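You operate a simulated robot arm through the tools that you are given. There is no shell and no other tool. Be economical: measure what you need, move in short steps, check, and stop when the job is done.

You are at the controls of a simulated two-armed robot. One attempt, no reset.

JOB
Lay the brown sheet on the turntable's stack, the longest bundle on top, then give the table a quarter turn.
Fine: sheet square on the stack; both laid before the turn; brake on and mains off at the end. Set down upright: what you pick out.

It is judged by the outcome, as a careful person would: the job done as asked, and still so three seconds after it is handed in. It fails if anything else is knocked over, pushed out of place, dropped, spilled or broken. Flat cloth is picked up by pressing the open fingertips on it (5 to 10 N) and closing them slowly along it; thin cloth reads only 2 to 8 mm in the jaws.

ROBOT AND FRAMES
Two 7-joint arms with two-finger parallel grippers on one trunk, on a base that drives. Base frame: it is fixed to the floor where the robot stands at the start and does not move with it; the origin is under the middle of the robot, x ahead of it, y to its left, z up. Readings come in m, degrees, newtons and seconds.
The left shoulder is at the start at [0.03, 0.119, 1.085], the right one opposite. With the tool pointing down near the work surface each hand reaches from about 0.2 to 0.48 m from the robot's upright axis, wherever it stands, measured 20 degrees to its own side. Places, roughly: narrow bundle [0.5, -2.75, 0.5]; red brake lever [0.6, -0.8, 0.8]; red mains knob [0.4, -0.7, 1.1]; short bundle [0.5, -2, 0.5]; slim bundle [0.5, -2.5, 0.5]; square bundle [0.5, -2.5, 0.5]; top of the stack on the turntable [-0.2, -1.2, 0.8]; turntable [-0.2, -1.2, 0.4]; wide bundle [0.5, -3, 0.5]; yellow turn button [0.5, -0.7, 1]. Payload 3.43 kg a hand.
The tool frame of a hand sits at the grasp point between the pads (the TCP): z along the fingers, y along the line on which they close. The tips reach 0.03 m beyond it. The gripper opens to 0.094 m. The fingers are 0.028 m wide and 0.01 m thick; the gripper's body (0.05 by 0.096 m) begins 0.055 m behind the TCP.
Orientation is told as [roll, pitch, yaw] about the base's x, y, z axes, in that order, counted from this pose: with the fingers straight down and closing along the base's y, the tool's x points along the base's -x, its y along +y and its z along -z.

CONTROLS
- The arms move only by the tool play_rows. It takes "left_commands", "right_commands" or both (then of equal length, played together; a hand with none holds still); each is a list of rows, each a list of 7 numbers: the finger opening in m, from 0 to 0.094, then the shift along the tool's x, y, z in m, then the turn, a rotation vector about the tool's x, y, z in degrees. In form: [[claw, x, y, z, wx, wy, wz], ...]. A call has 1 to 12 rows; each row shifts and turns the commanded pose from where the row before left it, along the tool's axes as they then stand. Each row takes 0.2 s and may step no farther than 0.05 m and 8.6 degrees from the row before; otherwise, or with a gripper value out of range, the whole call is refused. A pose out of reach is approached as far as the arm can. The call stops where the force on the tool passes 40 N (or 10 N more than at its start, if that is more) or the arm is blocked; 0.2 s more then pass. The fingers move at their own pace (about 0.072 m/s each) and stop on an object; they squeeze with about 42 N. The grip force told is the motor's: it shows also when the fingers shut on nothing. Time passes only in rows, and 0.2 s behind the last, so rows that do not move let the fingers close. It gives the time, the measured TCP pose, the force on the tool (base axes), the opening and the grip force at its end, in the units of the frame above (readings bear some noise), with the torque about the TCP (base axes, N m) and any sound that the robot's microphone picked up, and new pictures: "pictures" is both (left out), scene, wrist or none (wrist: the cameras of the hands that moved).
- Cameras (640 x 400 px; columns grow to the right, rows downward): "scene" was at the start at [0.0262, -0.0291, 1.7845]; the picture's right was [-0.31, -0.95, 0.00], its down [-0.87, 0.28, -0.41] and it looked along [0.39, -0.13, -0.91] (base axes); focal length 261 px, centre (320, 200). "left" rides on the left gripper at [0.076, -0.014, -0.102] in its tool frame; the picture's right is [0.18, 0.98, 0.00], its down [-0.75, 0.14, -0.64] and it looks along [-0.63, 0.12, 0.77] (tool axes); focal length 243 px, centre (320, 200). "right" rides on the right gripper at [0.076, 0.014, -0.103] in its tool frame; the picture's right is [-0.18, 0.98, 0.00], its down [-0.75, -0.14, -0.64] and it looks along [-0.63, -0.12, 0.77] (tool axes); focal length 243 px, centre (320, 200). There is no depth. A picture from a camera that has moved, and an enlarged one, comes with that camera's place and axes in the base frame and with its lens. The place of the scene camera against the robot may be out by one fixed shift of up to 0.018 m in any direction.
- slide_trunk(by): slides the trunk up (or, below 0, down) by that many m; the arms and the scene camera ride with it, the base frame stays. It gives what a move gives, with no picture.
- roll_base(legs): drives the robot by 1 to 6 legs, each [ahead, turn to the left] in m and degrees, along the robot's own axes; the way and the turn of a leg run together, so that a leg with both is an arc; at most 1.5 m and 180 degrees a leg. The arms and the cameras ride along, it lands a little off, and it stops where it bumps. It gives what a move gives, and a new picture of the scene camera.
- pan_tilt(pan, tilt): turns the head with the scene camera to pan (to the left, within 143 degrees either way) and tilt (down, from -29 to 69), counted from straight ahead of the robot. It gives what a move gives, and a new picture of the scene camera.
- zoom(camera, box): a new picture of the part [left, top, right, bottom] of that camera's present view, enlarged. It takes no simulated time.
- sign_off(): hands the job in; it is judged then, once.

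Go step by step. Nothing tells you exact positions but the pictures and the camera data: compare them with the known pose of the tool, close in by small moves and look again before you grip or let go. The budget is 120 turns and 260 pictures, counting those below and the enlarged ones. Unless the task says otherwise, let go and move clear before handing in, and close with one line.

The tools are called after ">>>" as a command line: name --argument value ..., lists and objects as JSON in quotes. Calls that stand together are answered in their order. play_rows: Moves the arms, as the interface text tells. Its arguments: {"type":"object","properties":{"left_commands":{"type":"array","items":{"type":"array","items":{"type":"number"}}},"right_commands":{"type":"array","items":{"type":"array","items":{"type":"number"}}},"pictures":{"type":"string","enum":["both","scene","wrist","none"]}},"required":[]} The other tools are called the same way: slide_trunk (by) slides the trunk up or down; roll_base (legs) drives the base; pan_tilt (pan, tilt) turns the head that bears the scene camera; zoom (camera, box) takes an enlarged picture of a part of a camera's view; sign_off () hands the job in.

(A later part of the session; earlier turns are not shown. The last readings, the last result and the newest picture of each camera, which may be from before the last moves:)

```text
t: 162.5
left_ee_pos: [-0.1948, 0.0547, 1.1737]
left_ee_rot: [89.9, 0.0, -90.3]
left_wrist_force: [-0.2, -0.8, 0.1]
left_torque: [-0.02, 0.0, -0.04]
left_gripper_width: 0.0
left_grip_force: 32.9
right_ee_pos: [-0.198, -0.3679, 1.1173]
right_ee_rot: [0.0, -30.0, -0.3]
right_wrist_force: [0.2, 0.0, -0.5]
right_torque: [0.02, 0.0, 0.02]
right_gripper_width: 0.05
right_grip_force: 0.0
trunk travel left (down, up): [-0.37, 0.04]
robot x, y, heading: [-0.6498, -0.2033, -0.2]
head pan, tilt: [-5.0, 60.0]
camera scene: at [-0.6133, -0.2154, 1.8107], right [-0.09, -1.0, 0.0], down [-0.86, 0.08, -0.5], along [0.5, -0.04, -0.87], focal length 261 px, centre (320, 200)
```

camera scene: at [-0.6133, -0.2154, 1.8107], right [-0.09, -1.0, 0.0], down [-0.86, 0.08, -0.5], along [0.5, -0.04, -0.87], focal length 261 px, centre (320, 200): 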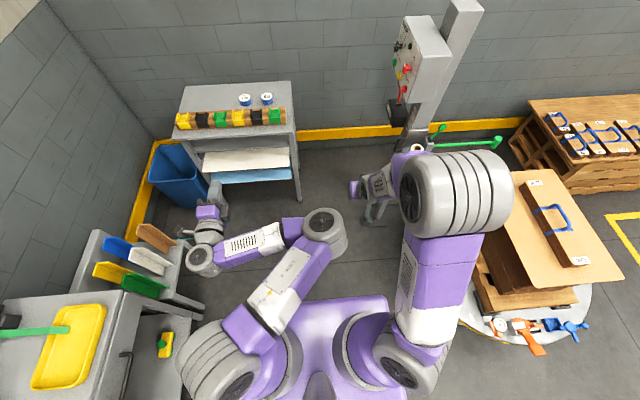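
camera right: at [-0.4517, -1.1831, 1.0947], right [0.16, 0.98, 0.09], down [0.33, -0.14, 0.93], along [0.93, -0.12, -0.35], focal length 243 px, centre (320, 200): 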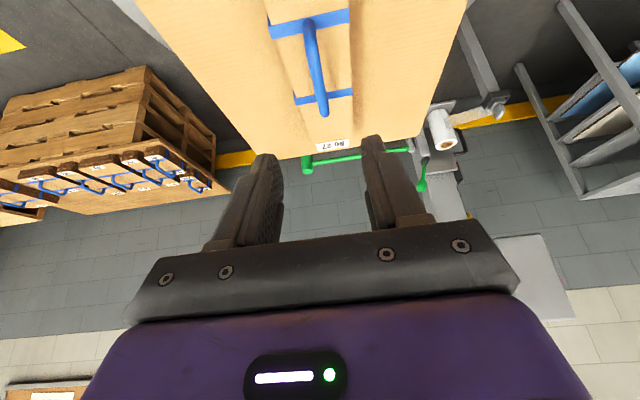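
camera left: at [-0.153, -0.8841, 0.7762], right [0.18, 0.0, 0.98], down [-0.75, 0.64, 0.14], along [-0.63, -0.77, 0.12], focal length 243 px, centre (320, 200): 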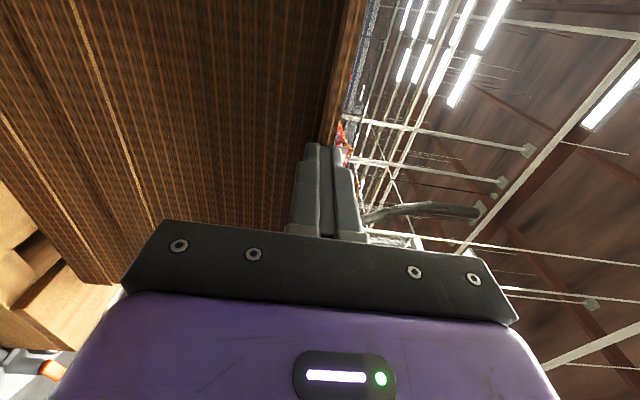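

The stack, sheet and bundle look right. I move forward to within view of the panel.

>>> roll_base --legs '[[0.5, 0]]'

>>> pan_tilt --pan -45 --tilt 45

>>> zoom --camera "scene" --box '[220, 100, 420, 260]'

```text
t: 165.4
left_ee_pos: [0.299, 0.0548, 1.173]
left_ee_rot: [89.9, 0.0, -90.2]
left_wrist_force: [0.6, -0.2, -1.1]
left_torque: [0.0, -0.02, -0.01]
left_gripper_width: 0.0001
left_grip_force: 32.7
right_ee_pos: [0.296, -0.3671, 1.1159]
right_ee_rot: [0.0, -30.0, -0.2]
right_wrist_force: [0.2, 0.0, 0.2]
right_torque: [-0.03, -0.01, -0.01]
right_gripper_width: 0.0502
right_grip_force: 0.1
trunk travel left (down, up): [-0.37, 0.04]
robot x, y, heading: [-0.1554, -0.2021, 0.2]
head pan, tilt: [-5.0, 60.0]
camera scene: at [-0.1183, -0.2151, 1.8107], right [-0.09, -1.0, 0.0], down [-0.86, 0.07, -0.5], along [0.5, -0.04, -0.87], focal length 261 px, centre (320, 200)
```

scene: 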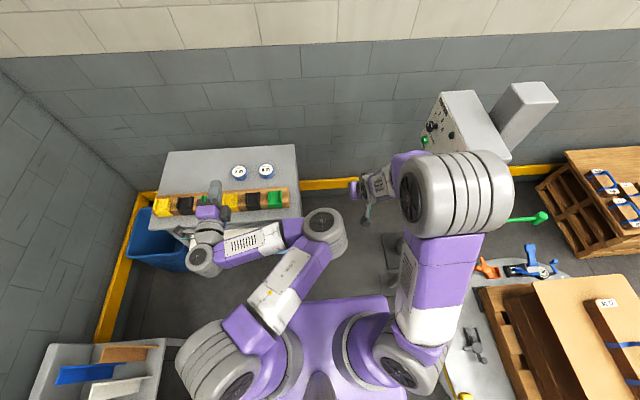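

```text
t: 166.5
left_ee_pos: [0.2995, 0.0547, 1.1721]
left_ee_rot: [90.0, -0.1, -90.2]
left_wrist_force: [-1.0, -0.4, 0.4]
left_torque: [-0.02, 0.03, -0.02]
left_gripper_width: 0.0
left_grip_force: 33.1
right_ee_pos: [0.2969, -0.367, 1.1159]
right_ee_rot: [0.0, -30.1, -0.2]
right_wrist_force: [0.0, 0.9, -0.2]
right_torque: [0.0, 0.01, 0.0]
right_gripper_width: 0.05
right_grip_force: 0.1
trunk travel left (down, up): [-0.37, 0.04]
robot x, y, heading: [-0.1558, -0.1982, 0.0]
head pan, tilt: [-45.0, 45.0]
camera scene: at [-0.1273, -0.2668, 1.8301], right [-0.71, -0.71, 0.0], down [-0.5, 0.5, -0.71], along [0.5, -0.5, -0.71], focal length 261 px, centre (320, 200)
```

scene: 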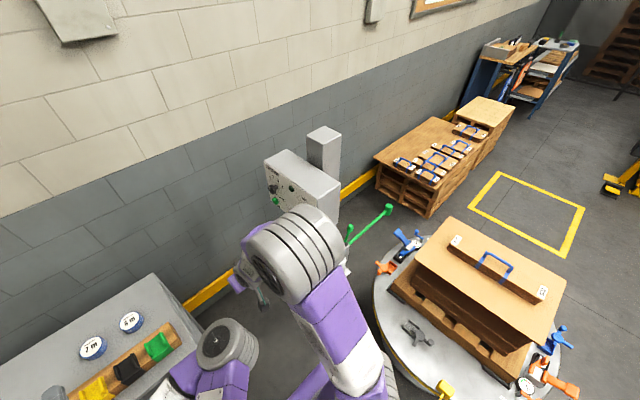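

```text
2.50 times, centred on (320, 180) of scene
camera zoom: at [-0.1273, -0.2668, 1.8301], right [-0.71, -0.71, 0.0], down [-0.5, 0.5, -0.71], along [0.5, -0.5, -0.71], focal length 652 px, centre (320, 250)
```

zoom: 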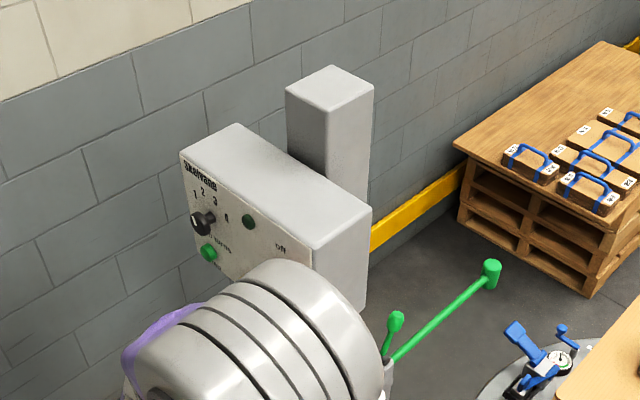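

The panel faces north at y≈-0.63, spanning x≈0.25–0.51. I tuck the right hand back and turn so the left hand can work the panel.

>>> play_rows --right_commands '[[0.0, 0.035, -0.02, -0.02, 0, 0, 0], [0.0, 0.035, -0.02, -0.02, 0, 0, 0], [0.0, 0.02, -0.02, -0.03, 0, 0, 0]]' --pictures "none"

>>> roll_base --legs '[[0.12, 0], [0, -60]]'

>>> pan_tilt --pan 25 --tilt 40

>>> zoom --camera "left" --box '[0, 0, 640, 400]'

```text
t: 167.3
left_ee_pos: [0.2984, 0.0546, 1.1735]
left_ee_rot: [90.1, 0.1, -90.2]
left_wrist_force: [0.4, 0.4, 0.9]
left_torque: [0.02, 0.01, 0.01]
left_gripper_width: 0.0002
left_grip_force: 32.9
right_ee_pos: [0.2077, -0.4348, 1.1393]
right_ee_rot: [0.0, -29.9, -0.2]
right_wrist_force: [-0.3, -0.6, 0.0]
right_torque: [0.03, -0.03, 0.05]
right_gripper_width: 0.0
right_grip_force: 33.1
right hand out of reach, approached as far as the arm can: row 2, 3
trunk travel left (down, up): [-0.37, 0.04]
robot x, y, heading: [-0.1569, -0.1986, 0.1]
head pan, tilt: [-45.0, 45.0]
```

```text
t: 171.2
left_ee_pos: [0.4185, -0.4558, 1.1737]
left_ee_rot: [90.0, -0.1, -149.0]
left_wrist_force: [0.3, -0.1, -0.4]
left_torque: [0.01, 0.04, 0.0]
left_gripper_width: 0.0
left_grip_force: 33.2
right_ee_pos: [-0.0449, -0.6306, 1.1385]
right_ee_rot: [0.0, -29.8, -59.0]
right_wrist_force: [-0.4, -0.6, 0.2]
right_torque: [-0.01, -0.02, 0.03]
right_gripper_width: 0.0
right_grip_force: 32.9
trunk travel left (down, up): [-0.37, 0.04]
robot x, y, heading: [-0.0321, -0.1991, -58.7]
head pan, tilt: [-45.0, 45.0]
camera scene: at [-0.0686, -0.2626, 1.8301], right [-0.97, 0.24, 0.0], down [0.17, 0.69, -0.71], along [-0.17, -0.69, -0.71], focal length 261 px, centre (320, 200)
```

scene: 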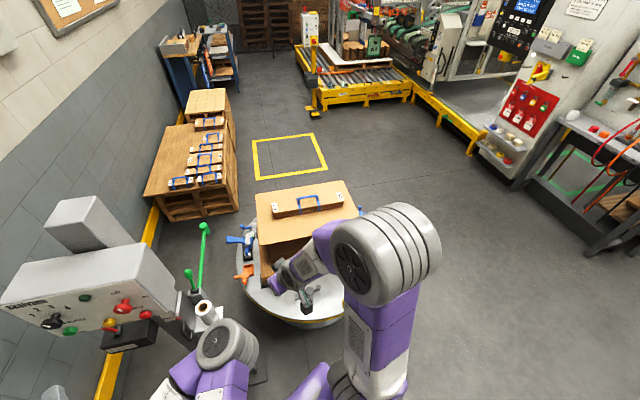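

```text
t: 172.6
left_ee_pos: [0.4196, -0.4551, 1.172]
left_ee_rot: [89.9, -0.1, -149.0]
left_wrist_force: [0.1, 0.1, -0.2]
left_torque: [0.01, 0.03, 0.0]
left_gripper_width: 0.0
left_grip_force: 32.8
right_ee_pos: [-0.0442, -0.6313, 1.1377]
right_ee_rot: [0.0, -29.9, -59.1]
right_wrist_force: [0.3, -0.4, 0.4]
right_torque: [0.01, -0.02, 0.01]
right_gripper_width: 0.0
right_grip_force: 33.1
trunk travel left (down, up): [-0.37, 0.04]
robot x, y, heading: [-0.0345, -0.1972, -58.8]
head pan, tilt: [25.0, 40.0]
camera scene: at [0.0216, -0.2309, 1.8374], right [-0.56, -0.83, 0.0], down [-0.53, 0.36, -0.77], along [0.64, -0.43, -0.64], focal length 261 px, centre (320, 200)
```

scene: 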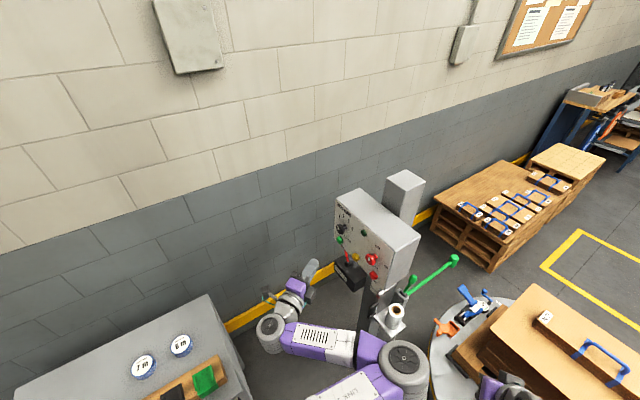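

```text
1.00 times, centred on (320, 200) of left (not enlarged: the box is as wide or as high as the picture)
camera zoom: at [0.4315, -0.3289, 1.1595], right [0.16, 0.09, 0.98], down [-0.98, 0.16, 0.14], along [-0.15, -0.98, 0.12], focal length 243 px, centre (320, 200)
```

zoom: 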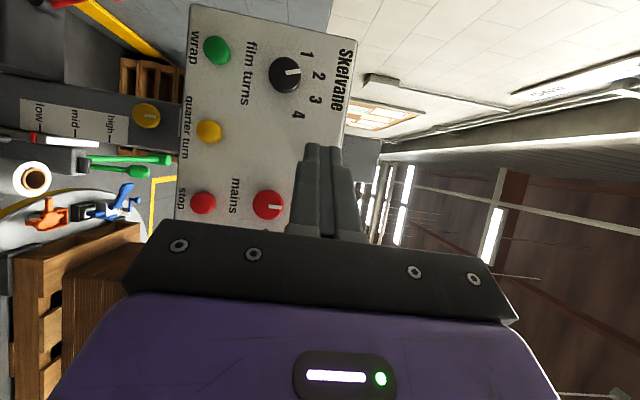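

The panel reads clearly: film-turns selector, green wrap, yellow "quarter turn", red stop, and red mains knob. I turn the left hand to point straight at the face and lower it to see the mains labels.

>>> play_rows --left_commands '[[0.0, 0, -0.02, 0, 0, -7.8, 0], [0.0, 0, -0.02, 0, 0, -7.8, 0], [0.0, 0, -0.02, 0, 0, -7.8, 0], [0.0, 0, -0.02, 0, 0, -7.8, 0], [0.0, 0, -0.02, 0, 0, 0, 0]]' --pictures "wrist"

>>> zoom --camera "left" --box '[130, 0, 450, 260]'

```text
t: 173.8
left_ee_pos: [0.4229, -0.5487, 1.0559]
left_ee_rot: [89.9, -0.1, 179.8]
left_wrist_force: [-0.1, 0.5, 0.6]
left_torque: [0.0, 0.0, 0.01]
left_gripper_width: 0.0001
left_grip_force: 33.1
left hand out of reach, approached as far as the arm can: row 2, 3, 4
right_ee_pos: [-0.0448, -0.6307, 1.1402]
right_ee_rot: [0.0, -29.8, -59.0]
right_wrist_force: [-0.3, -0.5, 0.8]
right_torque: [-0.01, 0.01, 0.02]
right_gripper_width: 0.0001
right_grip_force: 33.5
trunk travel left (down, up): [-0.37, 0.04]
robot x, y, heading: [-0.0343, -0.2013, -58.6]
head pan, tilt: [25.0, 40.0]
camera left: at [0.4988, -0.4477, 1.0422], right [0.18, 0.0, 0.98], down [-0.75, 0.65, 0.14], along [-0.63, -0.76, 0.12], focal length 243 px, centre (320, 200)
```

left: 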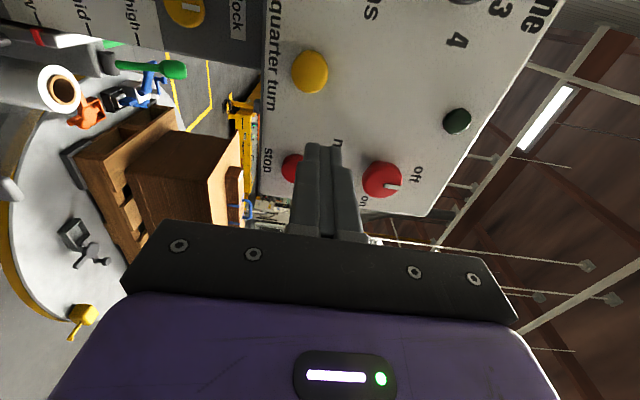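

```text
1.54 times, centred on (290, 130) of left
camera zoom: at [0.4988, -0.4477, 1.0422], right [0.18, 0.0, 0.98], down [-0.75, 0.65, 0.14], along [-0.63, -0.76, 0.12], focal length 373 px, centre (366, 308)
```

zoom: 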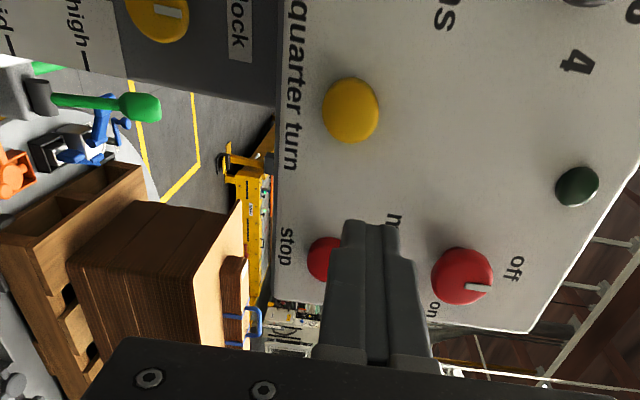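

The yellow button is at about (0.449, -0.675, 1.041) and the mains knob at (0.364, -0.657, 1.132), pointing to "off". I pull the hand back and look at the knob labels and the brake lever.

>>> play_rows --left_commands '[[0.0, 0, 0, -0.04, 0, 0, 0], [0.0, 0.02, 0, -0.04, 0, 0, 0], [0.0, 0.03, 0, -0.03, 0, 0, 0], [0.0, 0.03, 0, 0, 0, 0, 0]]' --pictures "both"

>>> zoom --camera "scene" --box '[300, 160, 440, 310]'

>>> zoom --camera "left" --box '[130, 0, 450, 260]'

```text
t: 174.8
left_ee_pos: [0.5234, -0.5255, 1.0464]
left_ee_rot: [89.9, 0.0, 179.8]
left_wrist_force: [-0.1, 0.3, 0.3]
left_torque: [0.0, -0.03, -0.03]
left_gripper_width: 0.0
left_grip_force: 33.0
left hand out of reach, approached as far as the arm can: row 1, 2, 3
right_ee_pos: [-0.0452, -0.6301, 1.1373]
right_ee_rot: [0.0, -29.9, -59.0]
right_wrist_force: [0.3, -0.5, -0.5]
right_torque: [0.0, 0.02, 0.05]
right_gripper_width: 0.0
right_grip_force: 32.7
trunk travel left (down, up): [-0.37, 0.04]
robot x, y, heading: [-0.0313, -0.2045, -58.6]
head pan, tilt: [25.0, 40.0]
camera scene: at [0.0226, -0.2308, 1.8374], right [-0.56, -0.83, 0.0], down [-0.54, 0.36, -0.77], along [0.64, -0.43, -0.64], focal length 261 px, centre (320, 200)
camera left: at [0.5992, -0.4245, 1.0335], right [0.18, 0.0, 0.98], down [-0.75, 0.64, 0.14], along [-0.63, -0.76, 0.12], focal length 243 px, centre (320, 200)
```

scene: 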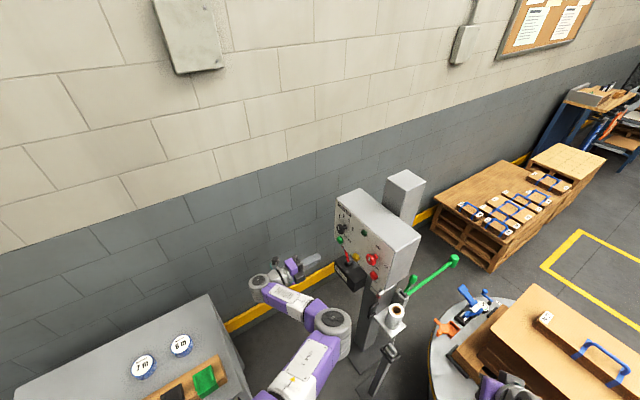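
left: 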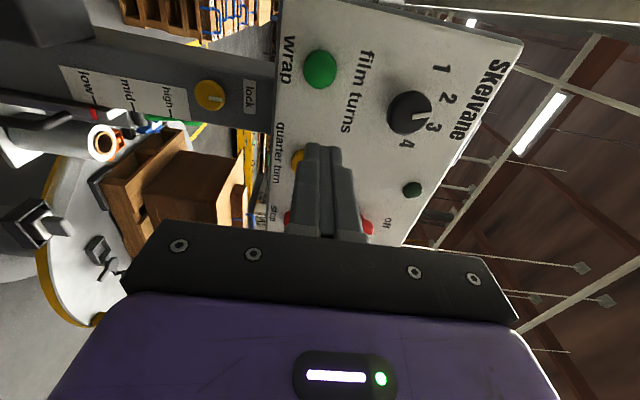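

```text
2.67 times, centred on (370, 235) of scene
camera zoom: at [0.0226, -0.2308, 1.8374], right [-0.56, -0.83, 0.0], down [-0.54, 0.36, -0.77], along [0.64, -0.43, -0.64], focal length 696 px, centre (187, 107)
```

zoom: 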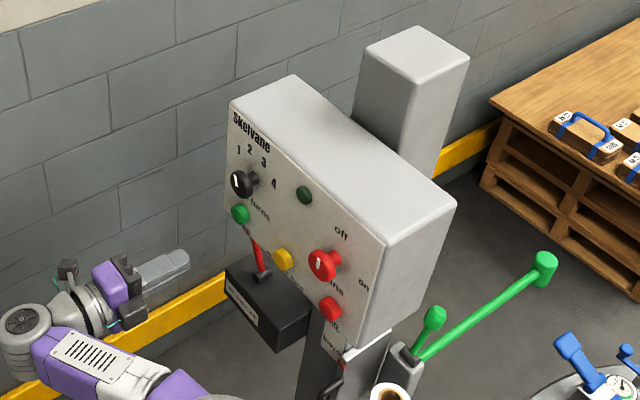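

```text
1.54 times, centred on (290, 130) of left
camera zoom: at [0.5992, -0.4245, 1.0335], right [0.18, 0.0, 0.98], down [-0.75, 0.64, 0.14], along [-0.63, -0.76, 0.12], focal length 373 px, centre (366, 308)
```

zoom: 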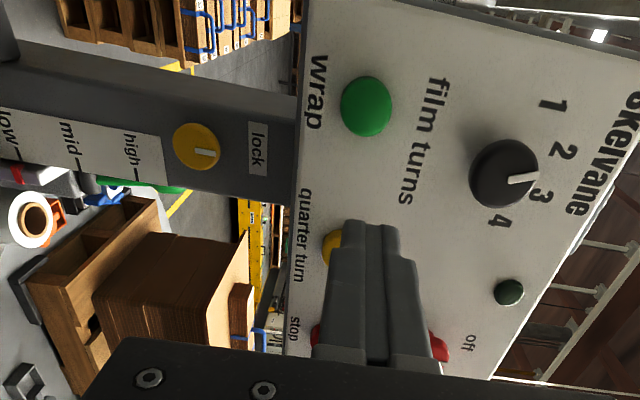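

"Off" is at the top and "On" to the right, so the mains needs a quarter turn clockwise. Next I study the brake box.

>>> zoom --camera "scene" --box '[325, 235, 385, 295]'

>>> pan_tilt --pan 35 --tilt 50

>>> zoom --camera "scene" --box '[270, 140, 470, 300]'

```text
6.67 times, centred on (355, 265) of scene
camera zoom: at [0.0226, -0.2308, 1.8374], right [-0.56, -0.83, 0.0], down [-0.54, 0.36, -0.77], along [0.64, -0.43, -0.64], focal length 1739 px, centre (87, -233)
```

zoom: 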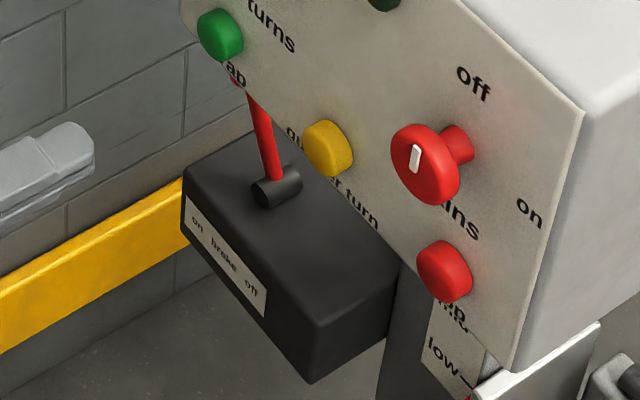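

```text
t: 175.5
left_ee_pos: [0.5222, -0.5261, 1.0476]
left_ee_rot: [89.9, 0.0, 179.8]
left_wrist_force: [0.8, 0.0, 0.5]
left_torque: [-0.01, 0.01, -0.01]
left_gripper_width: 0.0
left_grip_force: 33.3
right_ee_pos: [-0.0456, -0.6309, 1.1385]
right_ee_rot: [0.0, -29.9, -59.0]
right_wrist_force: [-0.1, -0.1, 0.7]
right_torque: [0.03, 0.0, 0.02]
right_gripper_width: 0.0
right_grip_force: 33.1
trunk travel left (down, up): [-0.37, 0.04]
robot x, y, heading: [-0.0337, -0.1976, -58.7]
head pan, tilt: [35.0, 50.0]
camera scene: at [0.0212, -0.2146, 1.8233], right [-0.4, -0.92, 0.0], down [-0.7, 0.31, -0.64], along [0.59, -0.26, -0.77], focal length 261 px, centre (320, 200)
```

scene: 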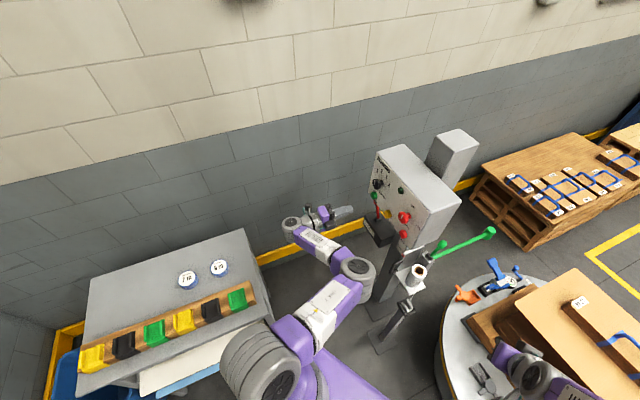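

```text
2.50 times, centred on (370, 220) of scene
camera zoom: at [0.0212, -0.2146, 1.8233], right [-0.4, -0.92, 0.0], down [-0.7, 0.31, -0.64], along [0.59, -0.26, -0.77], focal length 652 px, centre (195, 150)
```

zoom: 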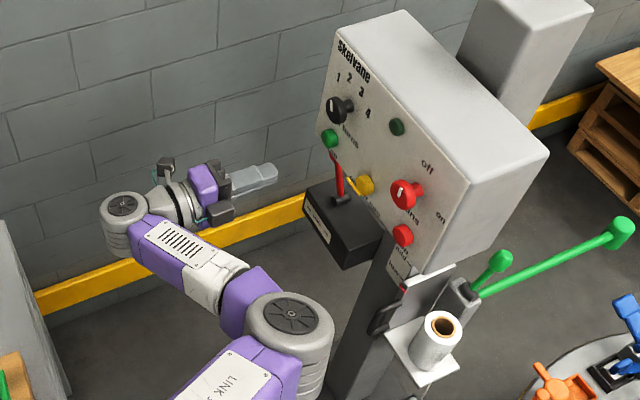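

The brake's label reads "on – brake – off", and the lever now leans to "on" (east). I swing the left hand's camera down to see the lever directly.

>>> play_rows --left_commands '[[0.0, -0.01, -0.035, -0.02, 0, 7.8, 0], [0.0, -0.01, -0.035, -0.02, 0, 7.8, 0], [0.0, 0, -0.035, -0.02, 0, 7.8, 0], [0.0, 0, -0.03, 0, 0, 7.8, 0]]' --pictures "both"

>>> zoom --camera "left" --box '[0, 0, 400, 260]'

```text
t: 176.5
left_ee_pos: [0.4946, -0.4675, 0.9132]
left_ee_rot: [89.9, 0.1, -149.0]
left_wrist_force: [0.3, -0.3, -0.4]
left_torque: [0.01, 0.02, 0.02]
left_gripper_width: 0.0001
left_grip_force: 33.2
right_ee_pos: [-0.0449, -0.6304, 1.1389]
right_ee_rot: [0.0, -29.9, -59.0]
right_wrist_force: [1.2, 0.2, 0.9]
right_torque: [0.0, 0.0, 0.0]
right_gripper_width: 0.0
right_grip_force: 33.0
trunk travel left (down, up): [-0.37, 0.04]
robot x, y, heading: [-0.0331, -0.1976, -58.5]
head pan, tilt: [35.0, 50.0]
camera scene: at [0.0212, -0.2151, 1.8232], right [-0.4, -0.92, 0.0], down [-0.7, 0.31, -0.64], along [0.59, -0.26, -0.77], focal length 261 px, centre (320, 200)
camera left: at [0.5072, -0.3414, 0.8999], right [0.16, 0.09, 0.98], down [-0.98, 0.16, 0.14], along [-0.14, -0.98, 0.12], focal length 243 px, centre (320, 200)
```

scene: 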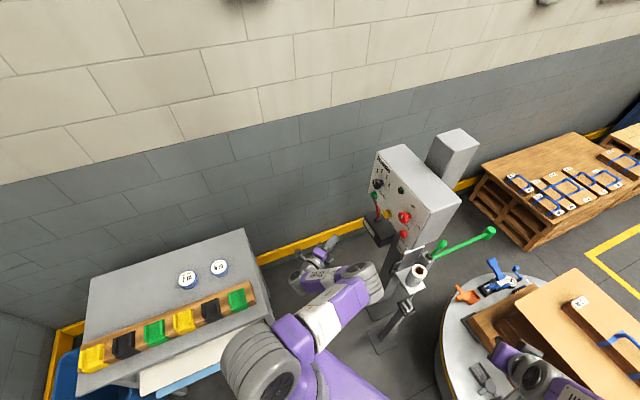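
left: 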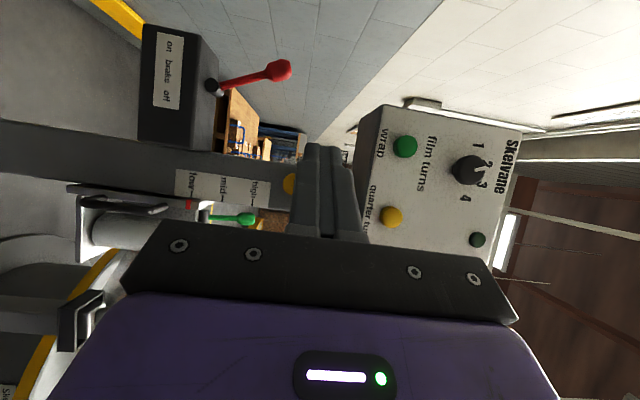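

```text
1.54 times, centred on (200, 130) of left
camera zoom: at [0.5072, -0.3414, 0.8999], right [0.16, 0.09, 0.98], down [-0.98, 0.16, 0.14], along [-0.14, -0.98, 0.12], focal length 373 px, centre (505, 308)
```

zoom: 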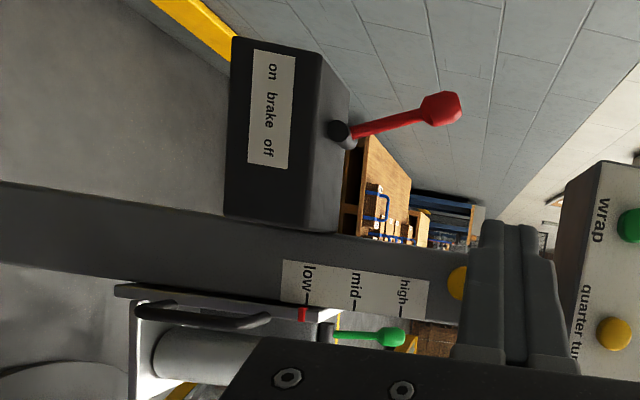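

The brake lever's pivot is near (0.60, -0.78, 0.75), with its ball near (0.65, -0.78, 0.85). I'll reach it with the right hand from a slightly different stance. First I raise and retract the left hand so turning is safe.

>>> play_rows --left_commands '[[0.0, 0, 0.04, -0.015, 0, 0, 0], [0.0, 0, 0.04, -0.015, 0, 0, 0], [0.0, 0, 0.04, -0.015, 0, 0, 0], [0.0, 0, 0.04, -0.015, 0, 0, 0], [0.0, 0, 0.04, -0.015, 0, 0, 0], [0.0, 0, 0.04, -0.015, 0, 0, 0], [0.0, 0, 0.04, 0, 0, 0, 0]]' --pictures "none"

```text
t: 178.1
left_ee_pos: [0.4489, -0.405, 1.1701]
left_ee_rot: [90.0, 0.0, -148.7]
left_wrist_force: [-0.2, -0.5, -1.1]
left_torque: [-0.02, 0.01, 0.02]
left_gripper_width: 0.0
left_grip_force: 32.9
left hand out of reach, approached as far as the arm can: row 6, 7
right_ee_pos: [-0.0441, -0.6318, 1.1375]
right_ee_rot: [0.0, -29.9, -59.0]
right_wrist_force: [0.3, -0.1, 0.4]
right_torque: [-0.03, 0.01, 0.04]
right_gripper_width: 0.0
right_grip_force: 32.5
trunk travel left (down, up): [-0.37, 0.04]
robot x, y, heading: [-0.0356, -0.1987, -58.6]
head pan, tilt: [35.0, 50.0]
```

Now I drive to the brake stance in short legs: heading east, slightly further south.

>>> roll_base --legs '[[0, 58.6], [-0.35, 0], [0, -40], [0.17, 0], [0, 40], [0.15, 0]]'

>>> pan_tilt --pan -40 --tilt 50

```text
t: 188.7
left_ee_pos: [0.3202, -0.0031, 1.1693]
left_ee_rot: [90.2, 0.2, -90.8]
left_wrist_force: [0.6, -0.2, -0.1]
left_torque: [-0.03, -0.01, 0.0]
left_gripper_width: 0.0
left_grip_force: 32.6
right_ee_pos: [0.2518, -0.5422, 1.1373]
right_ee_rot: [-0.1, -29.9, -0.9]
right_wrist_force: [-0.4, 1.0, 0.6]
right_torque: [-0.01, -0.01, -0.02]
right_gripper_width: 0.0
right_grip_force: 33.1
trunk travel left (down, up): [-0.37, 0.04]
robot x, y, heading: [-0.1085, -0.304, -0.5]
head pan, tilt: [35.0, 50.0]
camera scene: at [-0.0753, -0.2708, 1.8232], right [0.56, -0.83, 0.0], down [-0.63, -0.43, -0.64], along [0.53, 0.36, -0.77], focal length 261 px, centre (320, 200)
```

scene: 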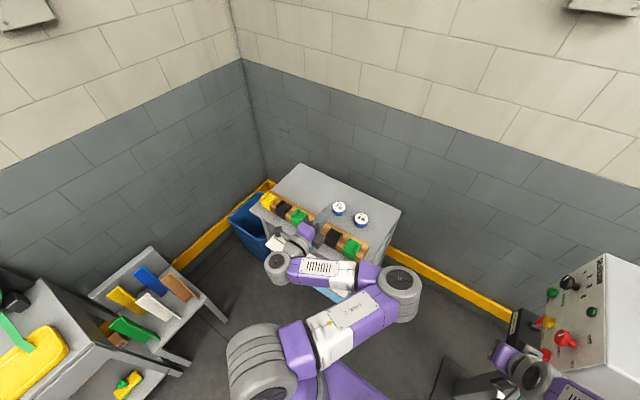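

```text
t: 190.1
left_ee_pos: [0.32, -0.0043, 1.1699]
left_ee_rot: [90.2, 0.1, -90.7]
left_wrist_force: [-0.1, 0.6, -0.2]
left_torque: [0.01, 0.01, 0.01]
left_gripper_width: 0.0
left_grip_force: 33.2
right_ee_pos: [0.2512, -0.542, 1.1379]
right_ee_rot: [0.0, -29.9, -0.9]
right_wrist_force: [0.0, 0.4, 0.1]
right_torque: [-0.02, 0.01, 0.0]
right_gripper_width: 0.0
right_grip_force: 32.5
trunk travel left (down, up): [-0.37, 0.04]
robot x, y, heading: [-0.1065, -0.301, -0.6]
head pan, tilt: [-40.0, 50.0]
camera scene: at [-0.081, -0.3644, 1.8232], right [-0.65, -0.76, 0.0], down [-0.58, 0.5, -0.64], along [0.49, -0.42, -0.77], focal length 261 px, centre (320, 200)
```

scene: 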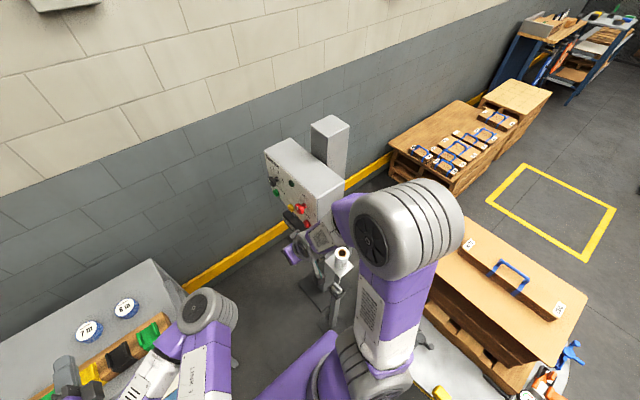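

I advance the last 15 cm, then set the right hand pointing toward the lever (30° below level, yawed to the right).

>>> roll_base --legs '[[0.15, 0.6]]'

>>> play_rows --right_commands '[[0.07, 0, 0, 0, 0, -7.5, 0], [0.07, 0, 0, 0, 0, -7.5, 0], [0.07, 0, 0, 0, 0, -7.5, 0], [0.07, 0, 0, 0, 0, -7.5, 0], [0.07, 0, 0, 0, 6.93, 0, 4.0], [0.07, 0, 0, 0, 6.93, 0, 4.0], [0.07, 0, 0, 0, 6.93, 0, 4.0], [0.07, 0, 0, 0, 6.93, 0, 4.0], [0.07, 0, 0, 0, 6.93, 0, 4.0]]'

```text
t: 191.5
left_ee_pos: [0.4663, -0.0016, 1.1697]
left_ee_rot: [90.3, 0.2, -90.1]
left_wrist_force: [0.8, -0.4, 0.2]
left_torque: [-0.02, 0.0, -0.01]
left_gripper_width: 0.0001
left_grip_force: 32.6
right_ee_pos: [0.4013, -0.539, 1.137]
right_ee_rot: [0.0, -29.8, -0.3]
right_wrist_force: [0.9, 0.4, -0.2]
right_torque: [-0.01, -0.02, -0.01]
right_gripper_width: 0.0
right_grip_force: 32.3
trunk travel left (down, up): [-0.37, 0.04]
robot x, y, heading: [0.0418, -0.3022, 0.2]
head pan, tilt: [-40.0, 50.0]
camera scene: at [0.0689, -0.3651, 1.8232], right [-0.64, -0.77, 0.0], down [-0.59, 0.49, -0.64], along [0.49, -0.41, -0.77], focal length 261 px, centre (320, 200)
```

scene: 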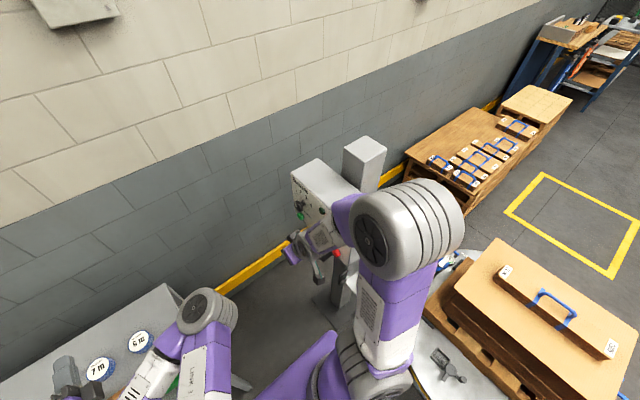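

```text
t: 193.5
left_ee_pos: [0.4655, -0.0013, 1.1694]
left_ee_rot: [90.2, 0.2, -90.2]
left_wrist_force: [-0.5, 0.4, -1.4]
left_torque: [0.0, 0.02, -0.01]
left_gripper_width: 0.0
left_grip_force: 32.9
right_ee_pos: [0.485, -0.5672, 1.1489]
right_ee_rot: [-0.3, -59.8, -40.1]
right_wrist_force: [-0.1, 0.5, 0.8]
right_torque: [0.01, 0.0, -0.02]
right_gripper_width: 0.0701
right_grip_force: 0.1
right hand out of reach, approached as far as the arm can: row 1, 2, 3, 4, 5
trunk travel left (down, up): [-0.37, 0.04]
robot x, y, heading: [0.0409, -0.3063, -0.2]
head pan, tilt: [-40.0, 50.0]
camera scene: at [0.0687, -0.3641, 1.8233], right [-0.64, -0.77, 0.0], down [-0.59, 0.49, -0.64], along [0.49, -0.41, -0.77], focal length 261 px, centre (320, 200)
camera right: at [0.3974, -0.4723, 1.134], right [0.71, 0.69, 0.16], down [-0.22, 0.01, 0.97], along [0.67, -0.72, 0.16], focal length 243 px, centre (320, 200)
```

scene: 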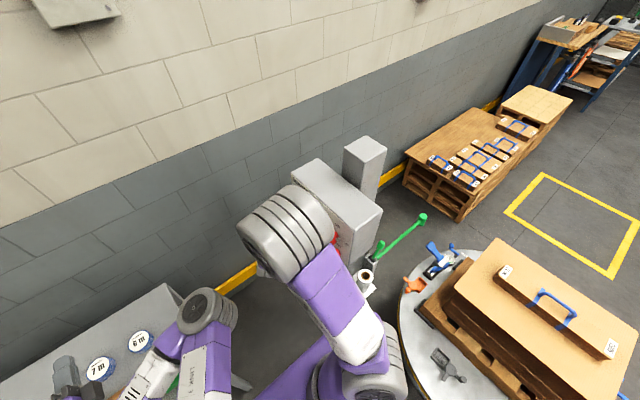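
right: 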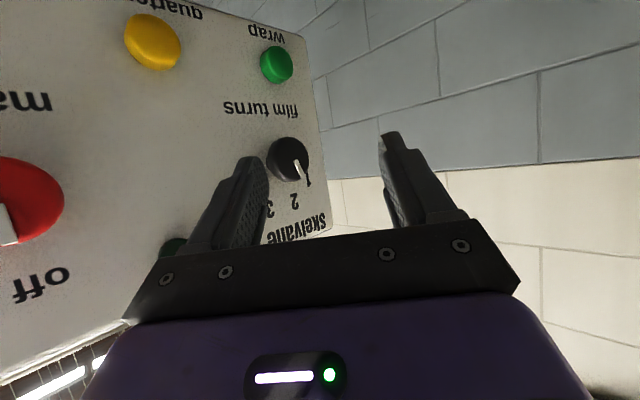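

The hand has the right orientation in front of the panel. I lower it straight down to about z 0.90 before moving toward the lever.

>>> play_rows --right_commands '[[0.07, 0.036, 0, 0.021, 0, 0, 0], [0.07, 0.036, 0, 0.021, 0, 0, 0], [0.07, 0.036, 0, 0.021, 0, 0, 0], [0.07, 0.036, 0, 0.021, 0, 0, 0], [0.07, 0.036, 0, 0.021, 0, 0, 0], [0.07, 0.036, 0, 0.021, 0, 0, 0]]'

```text
t: 194.9
left_ee_pos: [0.4675, -0.0012, 1.1689]
left_ee_rot: [90.2, 0.1, -90.1]
left_wrist_force: [-0.1, -0.4, 0.4]
left_torque: [-0.01, -0.01, 0.0]
left_gripper_width: 0.0001
left_grip_force: 33.1
right_ee_pos: [0.4839, -0.5675, 0.8982]
right_ee_rot: [0.1, -59.9, -40.3]
right_wrist_force: [1.3, -0.1, 0.7]
right_torque: [-0.01, -0.04, -0.03]
right_gripper_width: 0.0698
right_grip_force: 0.1
trunk travel left (down, up): [-0.37, 0.04]
robot x, y, heading: [0.041, -0.3068, -0.2]
head pan, tilt: [-40.0, 50.0]
camera scene: at [0.069, -0.3654, 1.8232], right [-0.64, -0.77, 0.0], down [-0.59, 0.49, -0.64], along [0.49, -0.41, -0.77], focal length 261 px, centre (320, 200)
camera right: at [0.3972, -0.4741, 0.8823], right [0.71, 0.69, 0.16], down [-0.23, 0.01, 0.97], along [0.67, -0.72, 0.16], focal length 243 px, centre (320, 200)
```

scene: 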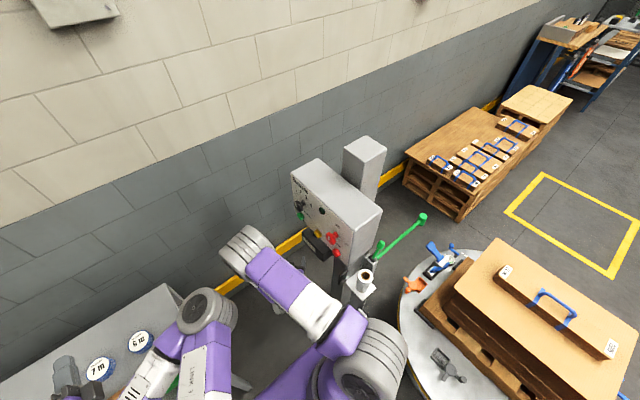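
right: 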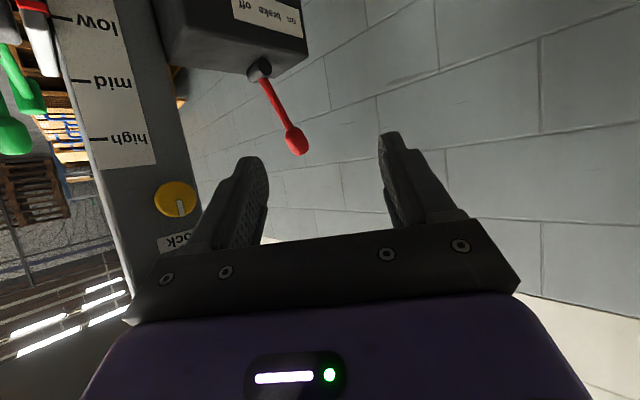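

I can see the lever well: ball at (0.654, -0.785, 0.846), pivot at (0.606, -0.777, 0.748). I move to a point 9 cm short of it.

>>> play_rows --right_commands '[[0.07, -0.0112, -0.0124, 0.0356, 0, 0, 0], [0.07, -0.0112, -0.0124, 0.0356, 0, 0, 0], [0.07, -0.0132, -0.0124, 0.0346, 0, 0, 0], [0.07, -0.0132, -0.0124, 0.0346, 0, 0, 0], [0.07, -0.0132, -0.0124, 0.0346, 0, 0, 0]]'

```text
t: 196.1
left_ee_pos: [0.4658, -0.0021, 1.1702]
left_ee_rot: [90.2, 0.2, -90.2]
left_wrist_force: [-0.1, 0.5, 0.6]
left_torque: [-0.02, -0.01, 0.03]
left_gripper_width: 0.0001
left_grip_force: 33.2
right_ee_pos: [0.5834, -0.7346, 0.8656]
right_ee_rot: [-0.1, -59.8, -40.2]
right_wrist_force: [-0.2, -0.1, 0.7]
right_torque: [-0.01, 0.05, 0.01]
right_gripper_width: 0.0702
right_grip_force: 0.0
trunk travel left (down, up): [-0.37, 0.04]
robot x, y, heading: [0.0407, -0.3026, -0.2]
head pan, tilt: [-40.0, 50.0]
camera scene: at [0.0685, -0.3663, 1.8232], right [-0.64, -0.77, 0.0], down [-0.59, 0.49, -0.64], along [0.49, -0.41, -0.77], focal length 261 px, centre (320, 200)
camera right: at [0.4962, -0.6401, 0.85], right [0.71, 0.69, 0.16], down [-0.22, 0.01, 0.97], along [0.67, -0.72, 0.16], focal length 243 px, centre (320, 200)
```

scene: 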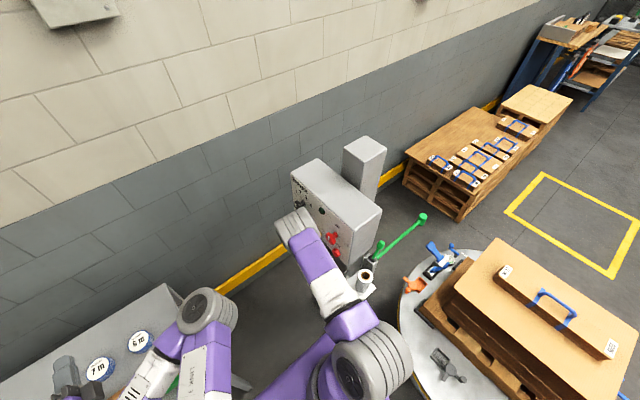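
right: 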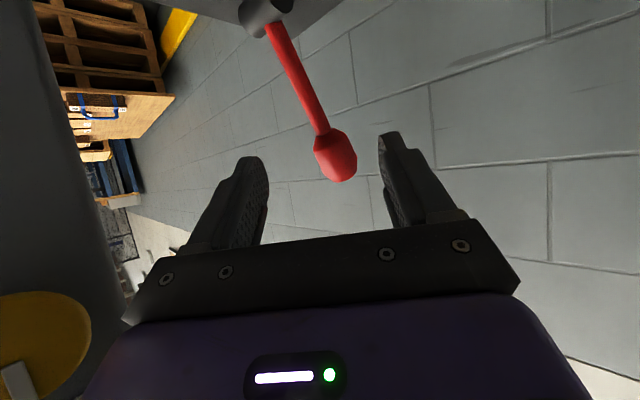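

The knob sits between the fingers' lines. I slide forward so the fork straddles it.

>>> play_rows --right_commands '[[0.08, -0.0048, 0.0021, 0.029, 0, 0, 0], [0.08, -0.0048, 0.0021, 0.029, 0, 0, 0], [0.08, -0.0048, 0.0021, 0.029, 0, 0, 0]]'

```text
t: 196.9
left_ee_pos: [0.4619, 0.0066, 1.1686]
left_ee_rot: [90.4, -0.2, -90.2]
left_wrist_force: [0.6, 0.0, -0.2]
left_torque: [0.01, 0.0, 0.01]
left_gripper_width: 0.0
left_grip_force: 32.4
right_ee_pos: [0.6499, -0.7699, 0.8355]
right_ee_rot: [-0.1, -59.8, -39.9]
right_wrist_force: [0.2, -0.4, 0.1]
right_torque: [-0.01, -0.02, -0.03]
right_gripper_width: 0.08
right_grip_force: 0.0
trunk travel left (down, up): [-0.37, 0.04]
robot x, y, heading: [0.0425, -0.3049, -0.2]
head pan, tilt: [-40.0, 50.0]
camera scene: at [0.0636, -0.3527, 1.8237], right [-0.64, -0.77, 0.0], down [-0.59, 0.49, -0.65], along [0.49, -0.42, -0.76], focal length 261 px, centre (320, 200)
camera right: at [0.5631, -0.6763, 0.8204], right [0.7, 0.69, 0.16], down [-0.23, 0.01, 0.97], along [0.68, -0.72, 0.16], focal length 243 px, centre (320, 200)
```

scene: 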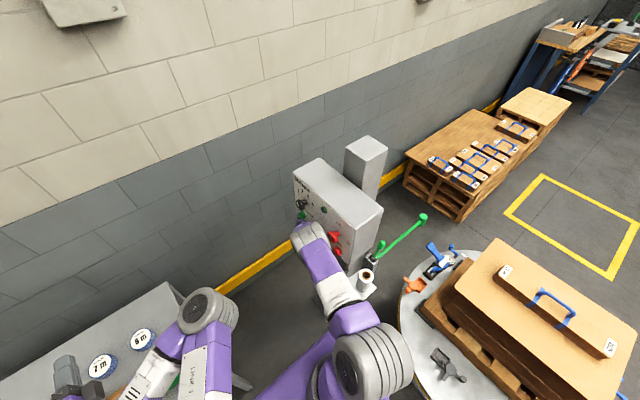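
right: 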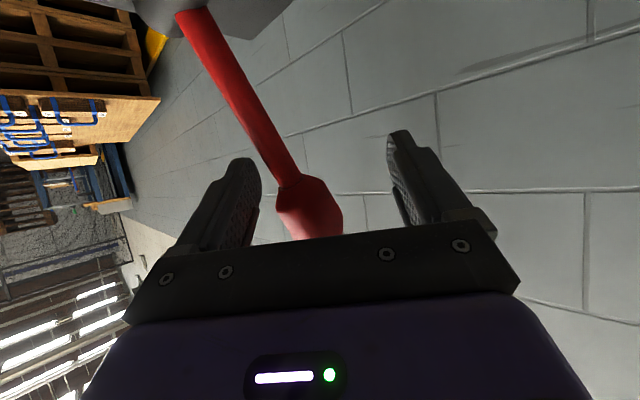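

The robot leaned slightly, so some part of the arm is brushing the panel. I back off the way I came right away.

>>> play_rows --right_commands '[[0.08, 0.0048, -0.0021, -0.029, 0, 0, 0], [0.08, 0.0048, -0.0021, -0.029, 0, 0, 0], [0.08, 0.0098, -0.0021, -0.029, 0, 0, 0], [0.08, 0.0, 0.02, -0.03, 0, 0, 0]]'

>>> zoom --camera "scene" --box '[270, 140, 400, 290]'

```text
t: 197.9
left_ee_pos: [0.4654, -0.0002, 1.1696]
left_ee_rot: [90.3, 0.1, -90.1]
left_wrist_force: [0.1, -0.1, -0.1]
left_torque: [0.02, -0.03, 0.0]
left_gripper_width: 0.0
left_grip_force: 33.0
right_ee_pos: [0.5725, -0.697, 0.8782]
right_ee_rot: [-0.2, -60.0, -40.3]
right_wrist_force: [-0.5, 0.4, 0.1]
right_torque: [0.0, 0.01, 0.04]
right_gripper_width: 0.0802
right_grip_force: 0.0
trunk travel left (down, up): [-0.37, 0.04]
robot x, y, heading: [0.0408, -0.304, 0.1]
head pan, tilt: [-40.0, 50.0]
heard: click
camera scene: at [0.0665, -0.3637, 1.8234], right [-0.64, -0.77, 0.0], down [-0.59, 0.49, -0.64], along [0.49, -0.41, -0.77], focal length 261 px, centre (320, 200)
camera right: at [0.4849, -0.6039, 0.8625], right [0.71, 0.69, 0.16], down [-0.23, 0.01, 0.97], along [0.67, -0.72, 0.16], focal length 243 px, centre (320, 200)
```

scene: 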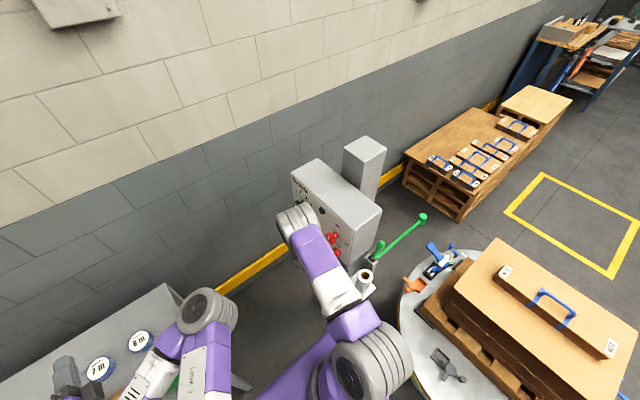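
right: 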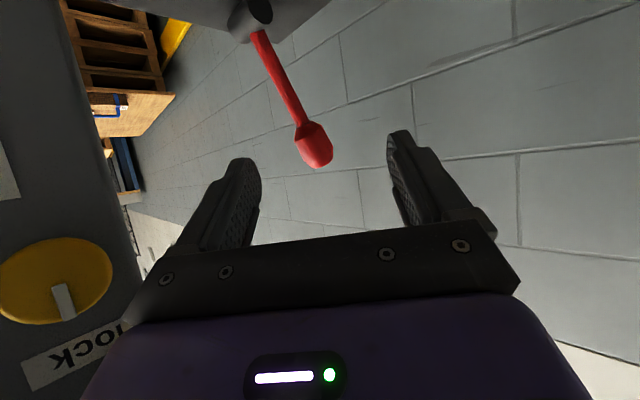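

```text
2.67 times, centred on (335, 215) of scene
camera zoom: at [0.0665, -0.3637, 1.8234], right [-0.64, -0.77, 0.0], down [-0.59, 0.49, -0.64], along [0.49, -0.41, -0.77], focal length 696 px, centre (280, 160)
```

zoom: 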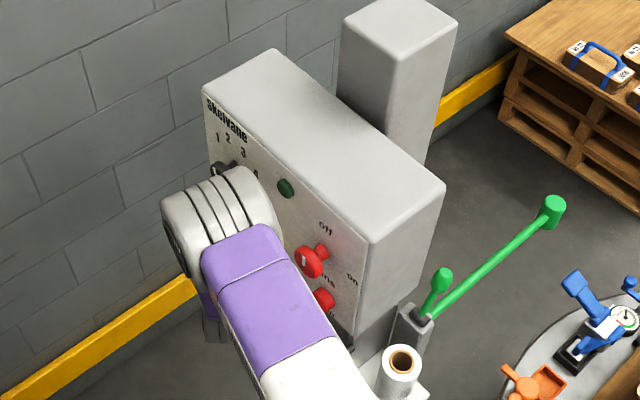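

A click came from releasing a button the arm had brushed; the mains is off, so nothing moved. I swing the hand to a steeper yaw (70° right) so the wrist stays well north of the panel.

>>> play_rows --right_commands '[[0.08, 0.0, 0.02, -0.02, 6.5, 0, 3.75], [0.08, 0, 0, 0, 6.5, 0, 3.75], [0.08, 0, 0, 0, 6.5, 0, 3.75], [0.08, 0, 0, 0, 6.5, 0, 3.75]]'

```text
t: 198.9
left_ee_pos: [0.4662, -0.0012, 1.1703]
left_ee_rot: [90.2, 0.2, -90.3]
left_wrist_force: [0.7, 0.3, 0.5]
left_torque: [0.01, -0.02, 0.0]
left_gripper_width: 0.0
left_grip_force: 32.8
right_ee_pos: [0.5736, -0.6729, 0.8861]
right_ee_rot: [-0.4, -60.0, -70.1]
right_wrist_force: [0.5, -0.2, 0.0]
right_torque: [-0.02, 0.0, -0.05]
right_gripper_width: 0.08
right_grip_force: 0.1
trunk travel left (down, up): [-0.37, 0.04]
robot x, y, heading: [0.0408, -0.3044, -0.3]
head pan, tilt: [-40.0, 50.0]
camera scene: at [0.0685, -0.3653, 1.8232], right [-0.64, -0.77, 0.0], down [-0.59, 0.49, -0.64], along [0.49, -0.41, -0.77], focal length 261 px, centre (320, 200)
camera right: at [0.5448, -0.5473, 0.87], right [0.96, 0.24, 0.16], down [-0.19, 0.12, 0.97], along [0.22, -0.96, 0.16], focal length 243 px, centre (320, 200)
```

scene: 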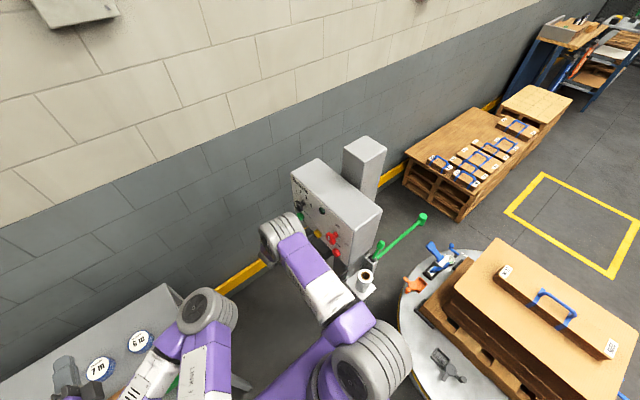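
right: 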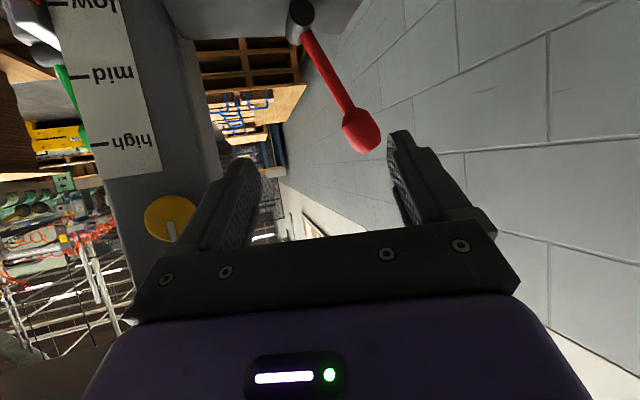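

The wrist is now clear of the panel. I line up with the lever and slide the fork over it.

>>> play_rows --right_commands '[[0.08, -0.004, 0.0177, 0.015, 0, 0, 0], [0.08, -0.004, 0.0176, 0.02, 0, 0, 0], [0.08, -0.003, 0, 0.034, 0, 0, 0], [0.08, -0.003, 0, 0.034, 0, 0, 0], [0.08, -0.0026, 0, 0.0337, 0, 0, 0]]'

```text
t: 200.1
left_ee_pos: [0.4659, -0.0014, 1.17]
left_ee_rot: [90.2, 0.2, -90.2]
left_wrist_force: [0.3, -0.2, 0.1]
left_torque: [-0.01, 0.01, 0.01]
left_gripper_width: 0.0001
left_grip_force: 33.5
right_ee_pos: [0.6482, -0.7811, 0.8315]
right_ee_rot: [-0.3, -59.9, -70.1]
right_wrist_force: [0.0, 0.7, 0.7]
right_torque: [0.07, 0.05, -0.01]
right_gripper_width: 0.0801
right_grip_force: 0.1
trunk travel left (down, up): [-0.37, 0.04]
robot x, y, heading: [0.0405, -0.3057, -0.2]
head pan, tilt: [-40.0, 50.0]
camera scene: at [0.0681, -0.3656, 1.8233], right [-0.64, -0.77, 0.0], down [-0.59, 0.49, -0.64], along [0.49, -0.41, -0.77], focal length 261 px, centre (320, 200)
camera right: at [0.6191, -0.6567, 0.8164], right [0.96, 0.24, 0.16], down [-0.19, 0.12, 0.97], along [0.22, -0.96, 0.16], focal length 243 px, centre (320, 200)
```

scene: 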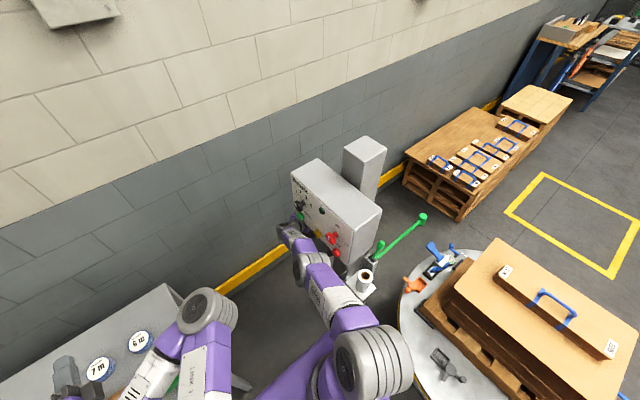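
right: 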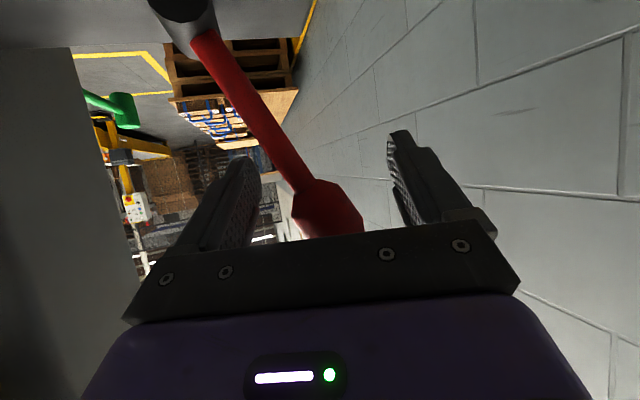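

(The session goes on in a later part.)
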